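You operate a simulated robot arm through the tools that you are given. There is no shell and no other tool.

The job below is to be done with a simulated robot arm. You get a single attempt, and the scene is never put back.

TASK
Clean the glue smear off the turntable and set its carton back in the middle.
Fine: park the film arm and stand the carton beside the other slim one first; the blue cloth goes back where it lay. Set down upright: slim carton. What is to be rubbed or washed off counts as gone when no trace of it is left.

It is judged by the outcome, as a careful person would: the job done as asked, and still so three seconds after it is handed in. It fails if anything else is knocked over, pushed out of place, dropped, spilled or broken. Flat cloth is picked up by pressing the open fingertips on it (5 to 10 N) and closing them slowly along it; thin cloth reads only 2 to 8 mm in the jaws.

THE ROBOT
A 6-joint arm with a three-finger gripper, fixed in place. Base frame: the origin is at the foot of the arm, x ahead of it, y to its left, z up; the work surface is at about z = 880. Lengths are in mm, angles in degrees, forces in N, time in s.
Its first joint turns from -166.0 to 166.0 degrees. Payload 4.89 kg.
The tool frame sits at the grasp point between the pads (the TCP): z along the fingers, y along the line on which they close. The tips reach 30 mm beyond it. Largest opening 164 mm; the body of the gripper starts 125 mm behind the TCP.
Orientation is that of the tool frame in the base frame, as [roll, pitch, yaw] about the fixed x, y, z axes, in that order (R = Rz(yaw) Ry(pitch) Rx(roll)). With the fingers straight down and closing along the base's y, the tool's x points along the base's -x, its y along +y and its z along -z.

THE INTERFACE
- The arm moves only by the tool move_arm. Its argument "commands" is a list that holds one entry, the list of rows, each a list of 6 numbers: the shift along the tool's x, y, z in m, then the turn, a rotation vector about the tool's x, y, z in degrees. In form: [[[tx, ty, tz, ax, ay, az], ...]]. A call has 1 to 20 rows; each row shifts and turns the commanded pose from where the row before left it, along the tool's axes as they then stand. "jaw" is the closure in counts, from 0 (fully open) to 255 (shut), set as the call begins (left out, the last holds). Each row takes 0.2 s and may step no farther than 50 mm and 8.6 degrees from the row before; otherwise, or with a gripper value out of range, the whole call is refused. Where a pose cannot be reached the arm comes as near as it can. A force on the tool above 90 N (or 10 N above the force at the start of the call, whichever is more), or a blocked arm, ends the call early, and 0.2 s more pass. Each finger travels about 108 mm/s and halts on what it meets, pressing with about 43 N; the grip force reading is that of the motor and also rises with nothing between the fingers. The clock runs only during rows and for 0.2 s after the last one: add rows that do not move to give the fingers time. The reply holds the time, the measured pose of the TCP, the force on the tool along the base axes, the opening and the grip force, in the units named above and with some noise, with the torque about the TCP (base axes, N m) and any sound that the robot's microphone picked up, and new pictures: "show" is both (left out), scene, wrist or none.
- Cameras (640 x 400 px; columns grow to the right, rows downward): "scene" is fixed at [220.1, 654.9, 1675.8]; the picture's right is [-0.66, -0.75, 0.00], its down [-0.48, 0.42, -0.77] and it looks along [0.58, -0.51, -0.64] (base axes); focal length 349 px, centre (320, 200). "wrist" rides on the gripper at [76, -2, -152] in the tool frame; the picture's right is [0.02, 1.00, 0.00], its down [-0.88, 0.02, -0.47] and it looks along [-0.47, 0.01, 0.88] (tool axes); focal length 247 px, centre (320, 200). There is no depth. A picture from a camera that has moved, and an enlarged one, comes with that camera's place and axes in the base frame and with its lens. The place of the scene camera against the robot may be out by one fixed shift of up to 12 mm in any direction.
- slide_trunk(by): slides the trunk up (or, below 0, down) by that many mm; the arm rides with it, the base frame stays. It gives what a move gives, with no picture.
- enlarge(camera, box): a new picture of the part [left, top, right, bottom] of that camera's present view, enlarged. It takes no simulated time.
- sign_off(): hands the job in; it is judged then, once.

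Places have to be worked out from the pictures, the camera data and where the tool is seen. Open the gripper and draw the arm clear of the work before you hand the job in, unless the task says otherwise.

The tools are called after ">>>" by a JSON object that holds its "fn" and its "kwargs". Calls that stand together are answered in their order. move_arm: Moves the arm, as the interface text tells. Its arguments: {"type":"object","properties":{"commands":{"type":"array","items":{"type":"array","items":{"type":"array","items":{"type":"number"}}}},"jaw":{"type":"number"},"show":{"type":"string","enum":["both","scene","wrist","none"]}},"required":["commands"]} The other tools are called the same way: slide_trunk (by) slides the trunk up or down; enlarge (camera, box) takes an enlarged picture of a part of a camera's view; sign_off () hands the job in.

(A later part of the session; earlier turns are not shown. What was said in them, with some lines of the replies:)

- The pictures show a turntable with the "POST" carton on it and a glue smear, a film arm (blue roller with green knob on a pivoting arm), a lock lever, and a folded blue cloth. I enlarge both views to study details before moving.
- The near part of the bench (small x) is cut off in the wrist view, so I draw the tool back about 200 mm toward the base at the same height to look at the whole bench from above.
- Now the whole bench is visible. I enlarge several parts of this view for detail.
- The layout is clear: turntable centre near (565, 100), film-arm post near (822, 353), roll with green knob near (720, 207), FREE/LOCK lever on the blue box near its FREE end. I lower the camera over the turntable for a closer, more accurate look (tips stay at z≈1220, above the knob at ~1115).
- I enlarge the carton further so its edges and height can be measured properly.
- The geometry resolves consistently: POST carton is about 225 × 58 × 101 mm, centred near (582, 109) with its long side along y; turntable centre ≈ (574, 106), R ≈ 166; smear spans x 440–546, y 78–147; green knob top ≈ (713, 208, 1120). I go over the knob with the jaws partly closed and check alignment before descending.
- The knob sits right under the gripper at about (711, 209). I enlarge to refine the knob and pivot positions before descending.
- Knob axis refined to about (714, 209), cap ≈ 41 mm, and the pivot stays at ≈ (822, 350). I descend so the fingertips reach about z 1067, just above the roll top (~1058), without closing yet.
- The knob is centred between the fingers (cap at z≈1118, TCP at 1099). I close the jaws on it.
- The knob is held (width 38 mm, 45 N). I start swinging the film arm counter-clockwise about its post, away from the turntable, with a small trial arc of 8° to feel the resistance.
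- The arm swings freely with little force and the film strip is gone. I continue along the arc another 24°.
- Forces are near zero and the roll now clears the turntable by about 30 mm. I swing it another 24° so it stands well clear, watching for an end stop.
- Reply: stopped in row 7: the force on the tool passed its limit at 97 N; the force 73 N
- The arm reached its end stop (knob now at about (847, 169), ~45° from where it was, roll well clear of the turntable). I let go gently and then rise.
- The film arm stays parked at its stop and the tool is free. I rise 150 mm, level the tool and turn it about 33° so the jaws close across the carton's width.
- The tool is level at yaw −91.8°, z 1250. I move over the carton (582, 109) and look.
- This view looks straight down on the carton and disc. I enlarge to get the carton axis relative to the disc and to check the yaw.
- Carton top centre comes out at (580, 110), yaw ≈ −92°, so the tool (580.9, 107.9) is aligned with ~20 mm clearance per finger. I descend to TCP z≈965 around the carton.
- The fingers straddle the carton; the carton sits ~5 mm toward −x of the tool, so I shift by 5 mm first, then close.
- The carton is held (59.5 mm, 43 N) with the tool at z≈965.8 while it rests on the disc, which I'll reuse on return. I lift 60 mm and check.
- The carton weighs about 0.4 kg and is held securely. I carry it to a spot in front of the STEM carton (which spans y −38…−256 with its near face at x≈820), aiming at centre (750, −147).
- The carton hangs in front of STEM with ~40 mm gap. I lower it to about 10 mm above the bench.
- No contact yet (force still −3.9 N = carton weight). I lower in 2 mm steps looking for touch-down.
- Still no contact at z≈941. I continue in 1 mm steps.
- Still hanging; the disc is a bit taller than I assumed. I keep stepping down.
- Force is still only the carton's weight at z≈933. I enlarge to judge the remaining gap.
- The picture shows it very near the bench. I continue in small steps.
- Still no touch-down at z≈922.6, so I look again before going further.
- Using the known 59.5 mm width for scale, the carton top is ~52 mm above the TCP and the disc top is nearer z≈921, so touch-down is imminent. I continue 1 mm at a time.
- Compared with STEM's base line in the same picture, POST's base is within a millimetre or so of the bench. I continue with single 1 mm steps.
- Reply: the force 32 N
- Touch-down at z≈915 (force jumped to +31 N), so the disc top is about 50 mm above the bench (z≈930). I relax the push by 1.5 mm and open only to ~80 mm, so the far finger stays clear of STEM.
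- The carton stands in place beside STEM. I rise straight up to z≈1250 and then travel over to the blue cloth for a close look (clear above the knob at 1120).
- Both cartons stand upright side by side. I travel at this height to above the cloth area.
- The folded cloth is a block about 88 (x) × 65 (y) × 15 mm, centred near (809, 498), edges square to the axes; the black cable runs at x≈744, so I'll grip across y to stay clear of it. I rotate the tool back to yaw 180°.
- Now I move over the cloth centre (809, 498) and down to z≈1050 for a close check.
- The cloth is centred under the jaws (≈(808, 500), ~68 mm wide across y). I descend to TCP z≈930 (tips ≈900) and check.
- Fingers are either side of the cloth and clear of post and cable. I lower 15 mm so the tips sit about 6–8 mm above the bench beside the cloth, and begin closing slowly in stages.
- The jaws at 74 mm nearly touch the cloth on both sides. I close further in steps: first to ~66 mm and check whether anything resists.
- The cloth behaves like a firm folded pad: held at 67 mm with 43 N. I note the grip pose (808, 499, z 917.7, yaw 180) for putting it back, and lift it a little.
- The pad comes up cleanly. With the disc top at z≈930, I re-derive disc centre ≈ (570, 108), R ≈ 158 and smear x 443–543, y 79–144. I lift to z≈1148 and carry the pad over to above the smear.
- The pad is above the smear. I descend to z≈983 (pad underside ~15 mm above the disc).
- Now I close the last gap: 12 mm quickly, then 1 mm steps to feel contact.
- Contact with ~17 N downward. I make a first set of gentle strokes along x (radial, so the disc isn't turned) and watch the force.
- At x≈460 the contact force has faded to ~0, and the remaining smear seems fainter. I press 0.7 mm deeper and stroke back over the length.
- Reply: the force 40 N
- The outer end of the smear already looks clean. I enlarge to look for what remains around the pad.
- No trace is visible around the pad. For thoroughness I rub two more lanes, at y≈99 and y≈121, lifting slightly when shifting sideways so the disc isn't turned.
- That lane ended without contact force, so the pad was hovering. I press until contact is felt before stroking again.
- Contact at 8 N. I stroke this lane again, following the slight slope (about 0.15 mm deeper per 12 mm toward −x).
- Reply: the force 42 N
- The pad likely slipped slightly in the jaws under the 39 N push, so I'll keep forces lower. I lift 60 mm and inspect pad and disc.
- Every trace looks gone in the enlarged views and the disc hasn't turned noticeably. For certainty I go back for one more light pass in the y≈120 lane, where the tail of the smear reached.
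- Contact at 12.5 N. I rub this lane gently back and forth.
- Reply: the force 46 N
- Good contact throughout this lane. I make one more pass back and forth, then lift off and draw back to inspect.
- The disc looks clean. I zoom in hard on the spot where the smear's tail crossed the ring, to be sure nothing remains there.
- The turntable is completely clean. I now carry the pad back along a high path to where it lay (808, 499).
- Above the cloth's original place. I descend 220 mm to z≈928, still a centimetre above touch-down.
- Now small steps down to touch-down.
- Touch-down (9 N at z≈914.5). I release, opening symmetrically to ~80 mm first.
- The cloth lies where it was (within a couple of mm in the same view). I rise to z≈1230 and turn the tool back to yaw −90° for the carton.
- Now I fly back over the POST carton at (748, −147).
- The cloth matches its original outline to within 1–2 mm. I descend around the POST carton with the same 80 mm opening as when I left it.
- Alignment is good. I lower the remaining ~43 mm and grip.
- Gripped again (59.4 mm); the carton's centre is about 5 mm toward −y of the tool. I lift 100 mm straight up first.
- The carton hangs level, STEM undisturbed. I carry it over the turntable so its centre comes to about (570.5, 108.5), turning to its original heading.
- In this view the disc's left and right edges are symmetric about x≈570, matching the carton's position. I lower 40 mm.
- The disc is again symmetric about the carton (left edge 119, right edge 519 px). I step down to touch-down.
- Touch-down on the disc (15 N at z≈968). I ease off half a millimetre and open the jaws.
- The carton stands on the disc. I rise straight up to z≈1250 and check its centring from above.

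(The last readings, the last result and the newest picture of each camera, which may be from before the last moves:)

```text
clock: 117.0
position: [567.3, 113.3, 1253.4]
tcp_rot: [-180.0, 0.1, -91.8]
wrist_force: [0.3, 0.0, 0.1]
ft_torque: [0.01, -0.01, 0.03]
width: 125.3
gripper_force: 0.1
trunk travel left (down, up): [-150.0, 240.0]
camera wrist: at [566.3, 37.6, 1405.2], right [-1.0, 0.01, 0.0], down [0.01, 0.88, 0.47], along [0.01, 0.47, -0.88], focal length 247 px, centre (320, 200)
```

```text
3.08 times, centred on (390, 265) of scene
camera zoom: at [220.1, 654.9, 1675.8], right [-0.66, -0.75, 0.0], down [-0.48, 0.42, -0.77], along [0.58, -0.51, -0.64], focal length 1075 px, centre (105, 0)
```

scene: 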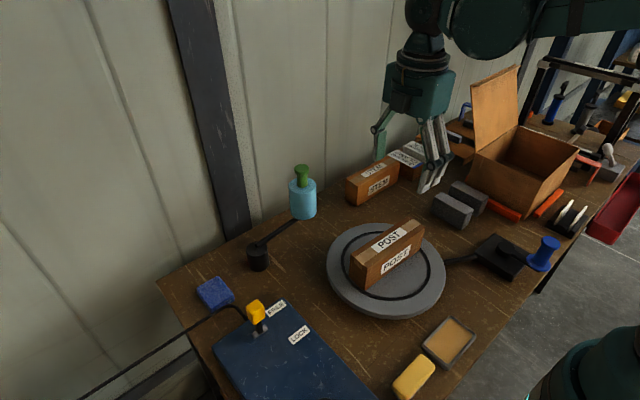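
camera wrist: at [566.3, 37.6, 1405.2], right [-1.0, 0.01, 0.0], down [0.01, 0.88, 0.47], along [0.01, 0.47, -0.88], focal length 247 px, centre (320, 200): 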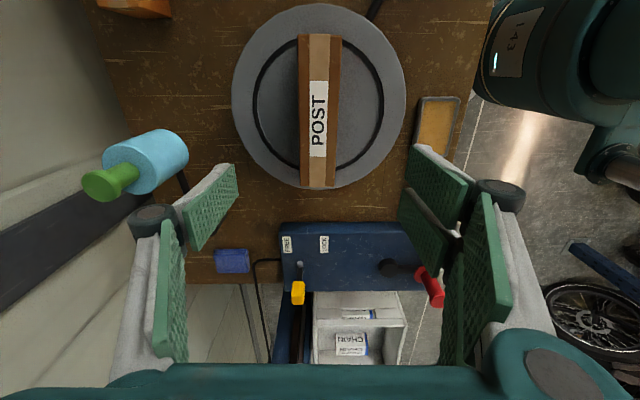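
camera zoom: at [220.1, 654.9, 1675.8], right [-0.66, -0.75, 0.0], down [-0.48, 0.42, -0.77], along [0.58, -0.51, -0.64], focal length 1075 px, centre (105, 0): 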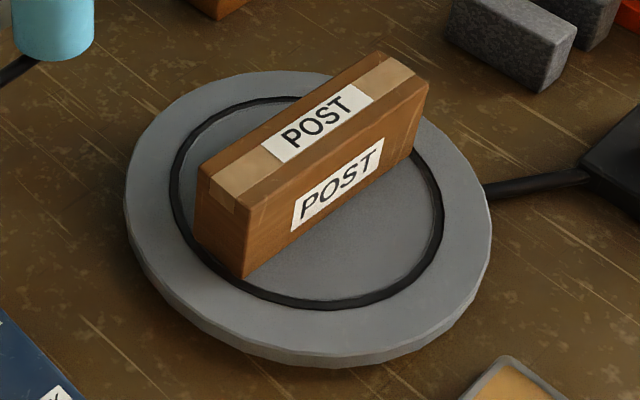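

Measured from this view, the carton centre (571.0, 108.5) and disc centre (571.8, 108.2) agree within a millimetre, and it stands upright. I open the jaws fully and draw the arm up and back, clear of the work, then check the whole scene.

>>> {"fn": "move_arm", "kwargs": {"commands": [[[0, 0, -0.045, 0, 0, 0], [0, 0, -0.045, 0, 0, 0], [0, 0, -0.045, 0, 0, 0], [0, 0.04, 0, 0, 0, 0], [0, 0.04, 0, 0, 0, 0], [0, 0.04, 0, 0, 0, 0], [0, 0, 0, 0, 0, 0], [0, 0, 0, 0, 0, 0]]], "jaw": 0, "show": "both"}}

>>> {"fn": "enlarge", "kwargs": {"camera": "scene", "box": [320, 60, 640, 280]}}

>>> {"fn": "enlarge", "kwargs": {"camera": "scene", "box": [140, 140, 460, 340]}}

```text
clock: 118.8
position: [447.4, 115.6, 1389.7]
tcp_rot: [-179.9, 0.0, -91.8]
wrist_force: [-0.4, 0.4, 0.4]
ft_torque: [0.02, -0.15, 0.01]
width: 164.1
gripper_force: 0.1
trunk travel left (down, up): [-150.0, 240.0]
camera wrist: at [446.7, 40.2, 1541.7], right [-1.0, 0.01, 0.0], down [0.01, 0.88, 0.47], along [0.01, 0.47, -0.88], focal length 247 px, centre (320, 200)
```

scene: 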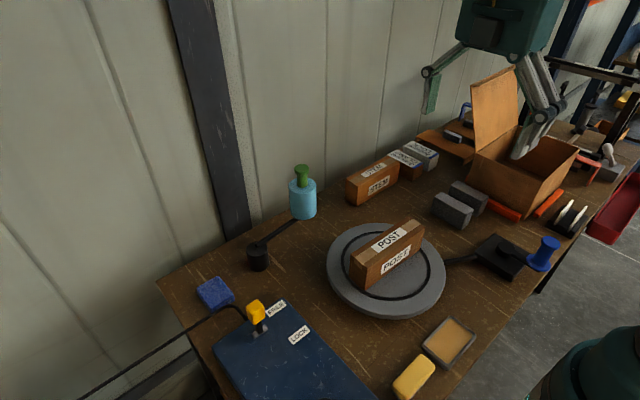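
wrist: 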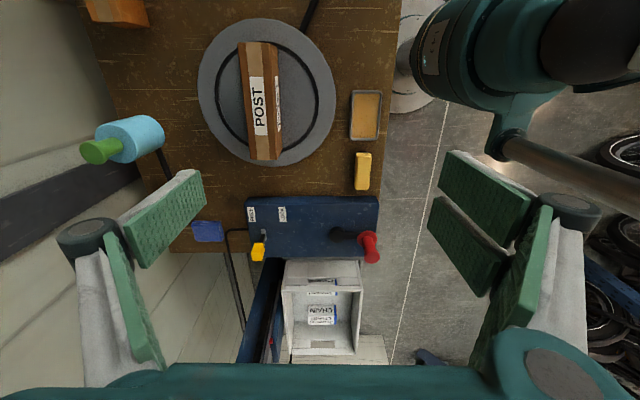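

```text
1.82 times, centred on (480, 170) of scene
camera zoom: at [220.1, 654.9, 1675.8], right [-0.66, -0.75, 0.0], down [-0.48, 0.42, -0.77], along [0.58, -0.51, -0.64], focal length 635 px, centre (29, 254)
```

zoom: 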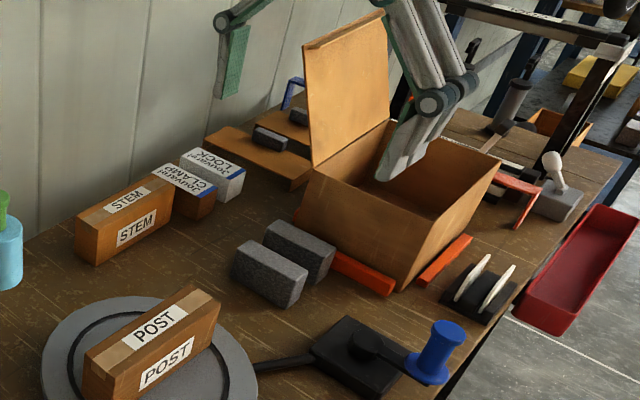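

```text
2.00 times, centred on (300, 240) of scene
camera zoom: at [220.1, 654.9, 1675.8], right [-0.66, -0.75, 0.0], down [-0.48, 0.42, -0.77], along [0.58, -0.51, -0.64], focal length 699 px, centre (360, 120)
```

zoom: 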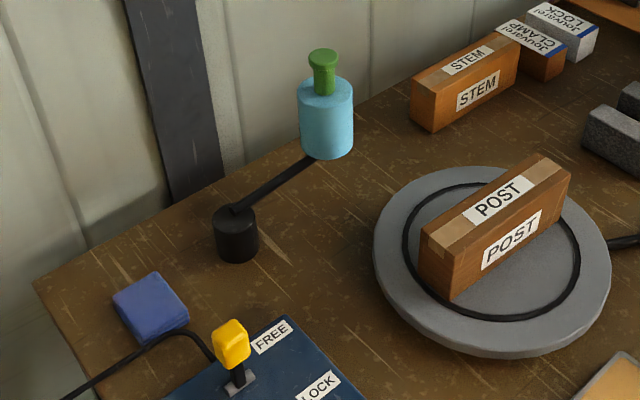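

Everything checks out: the disc is clean, POST stands upright in the middle, STEM and the other items are unmoved, the cloth is back, the film arm is parked at its stop, and the gripper is open and clear. I hand the job in.

>>> {"fn": "sign_off", "kwargs": {}}

```text
The job is handed in.
```

The glue smear is off the turntable, with no trace left in the close-up pictures. The POST carton is upright again in the middle, about 1 mm off centre.

- **Film arm:** it is parked at its end stop, well clear of the turntable. I pushed it until it stopped, and the force there briefly reached 97 N, just over the tool's 90 N limit. It stayed put after I let go. The film strip that ran from the roll to the carton disappeared from view when I swung the arm away.
- **Carton:** POST stood beside STEM while I cleaned. STEM looks unmoved.
- **Cloth:** the blue cloth is back where it lay, within 1 to 2 mm.
- **Turntable lever:** I left the FREE/LOCK lever as I found it, near FREE. I rubbed along the radius, and saw no sign that the disc had turned.

The gripper is open and the arm is drawn up clear of the bench.
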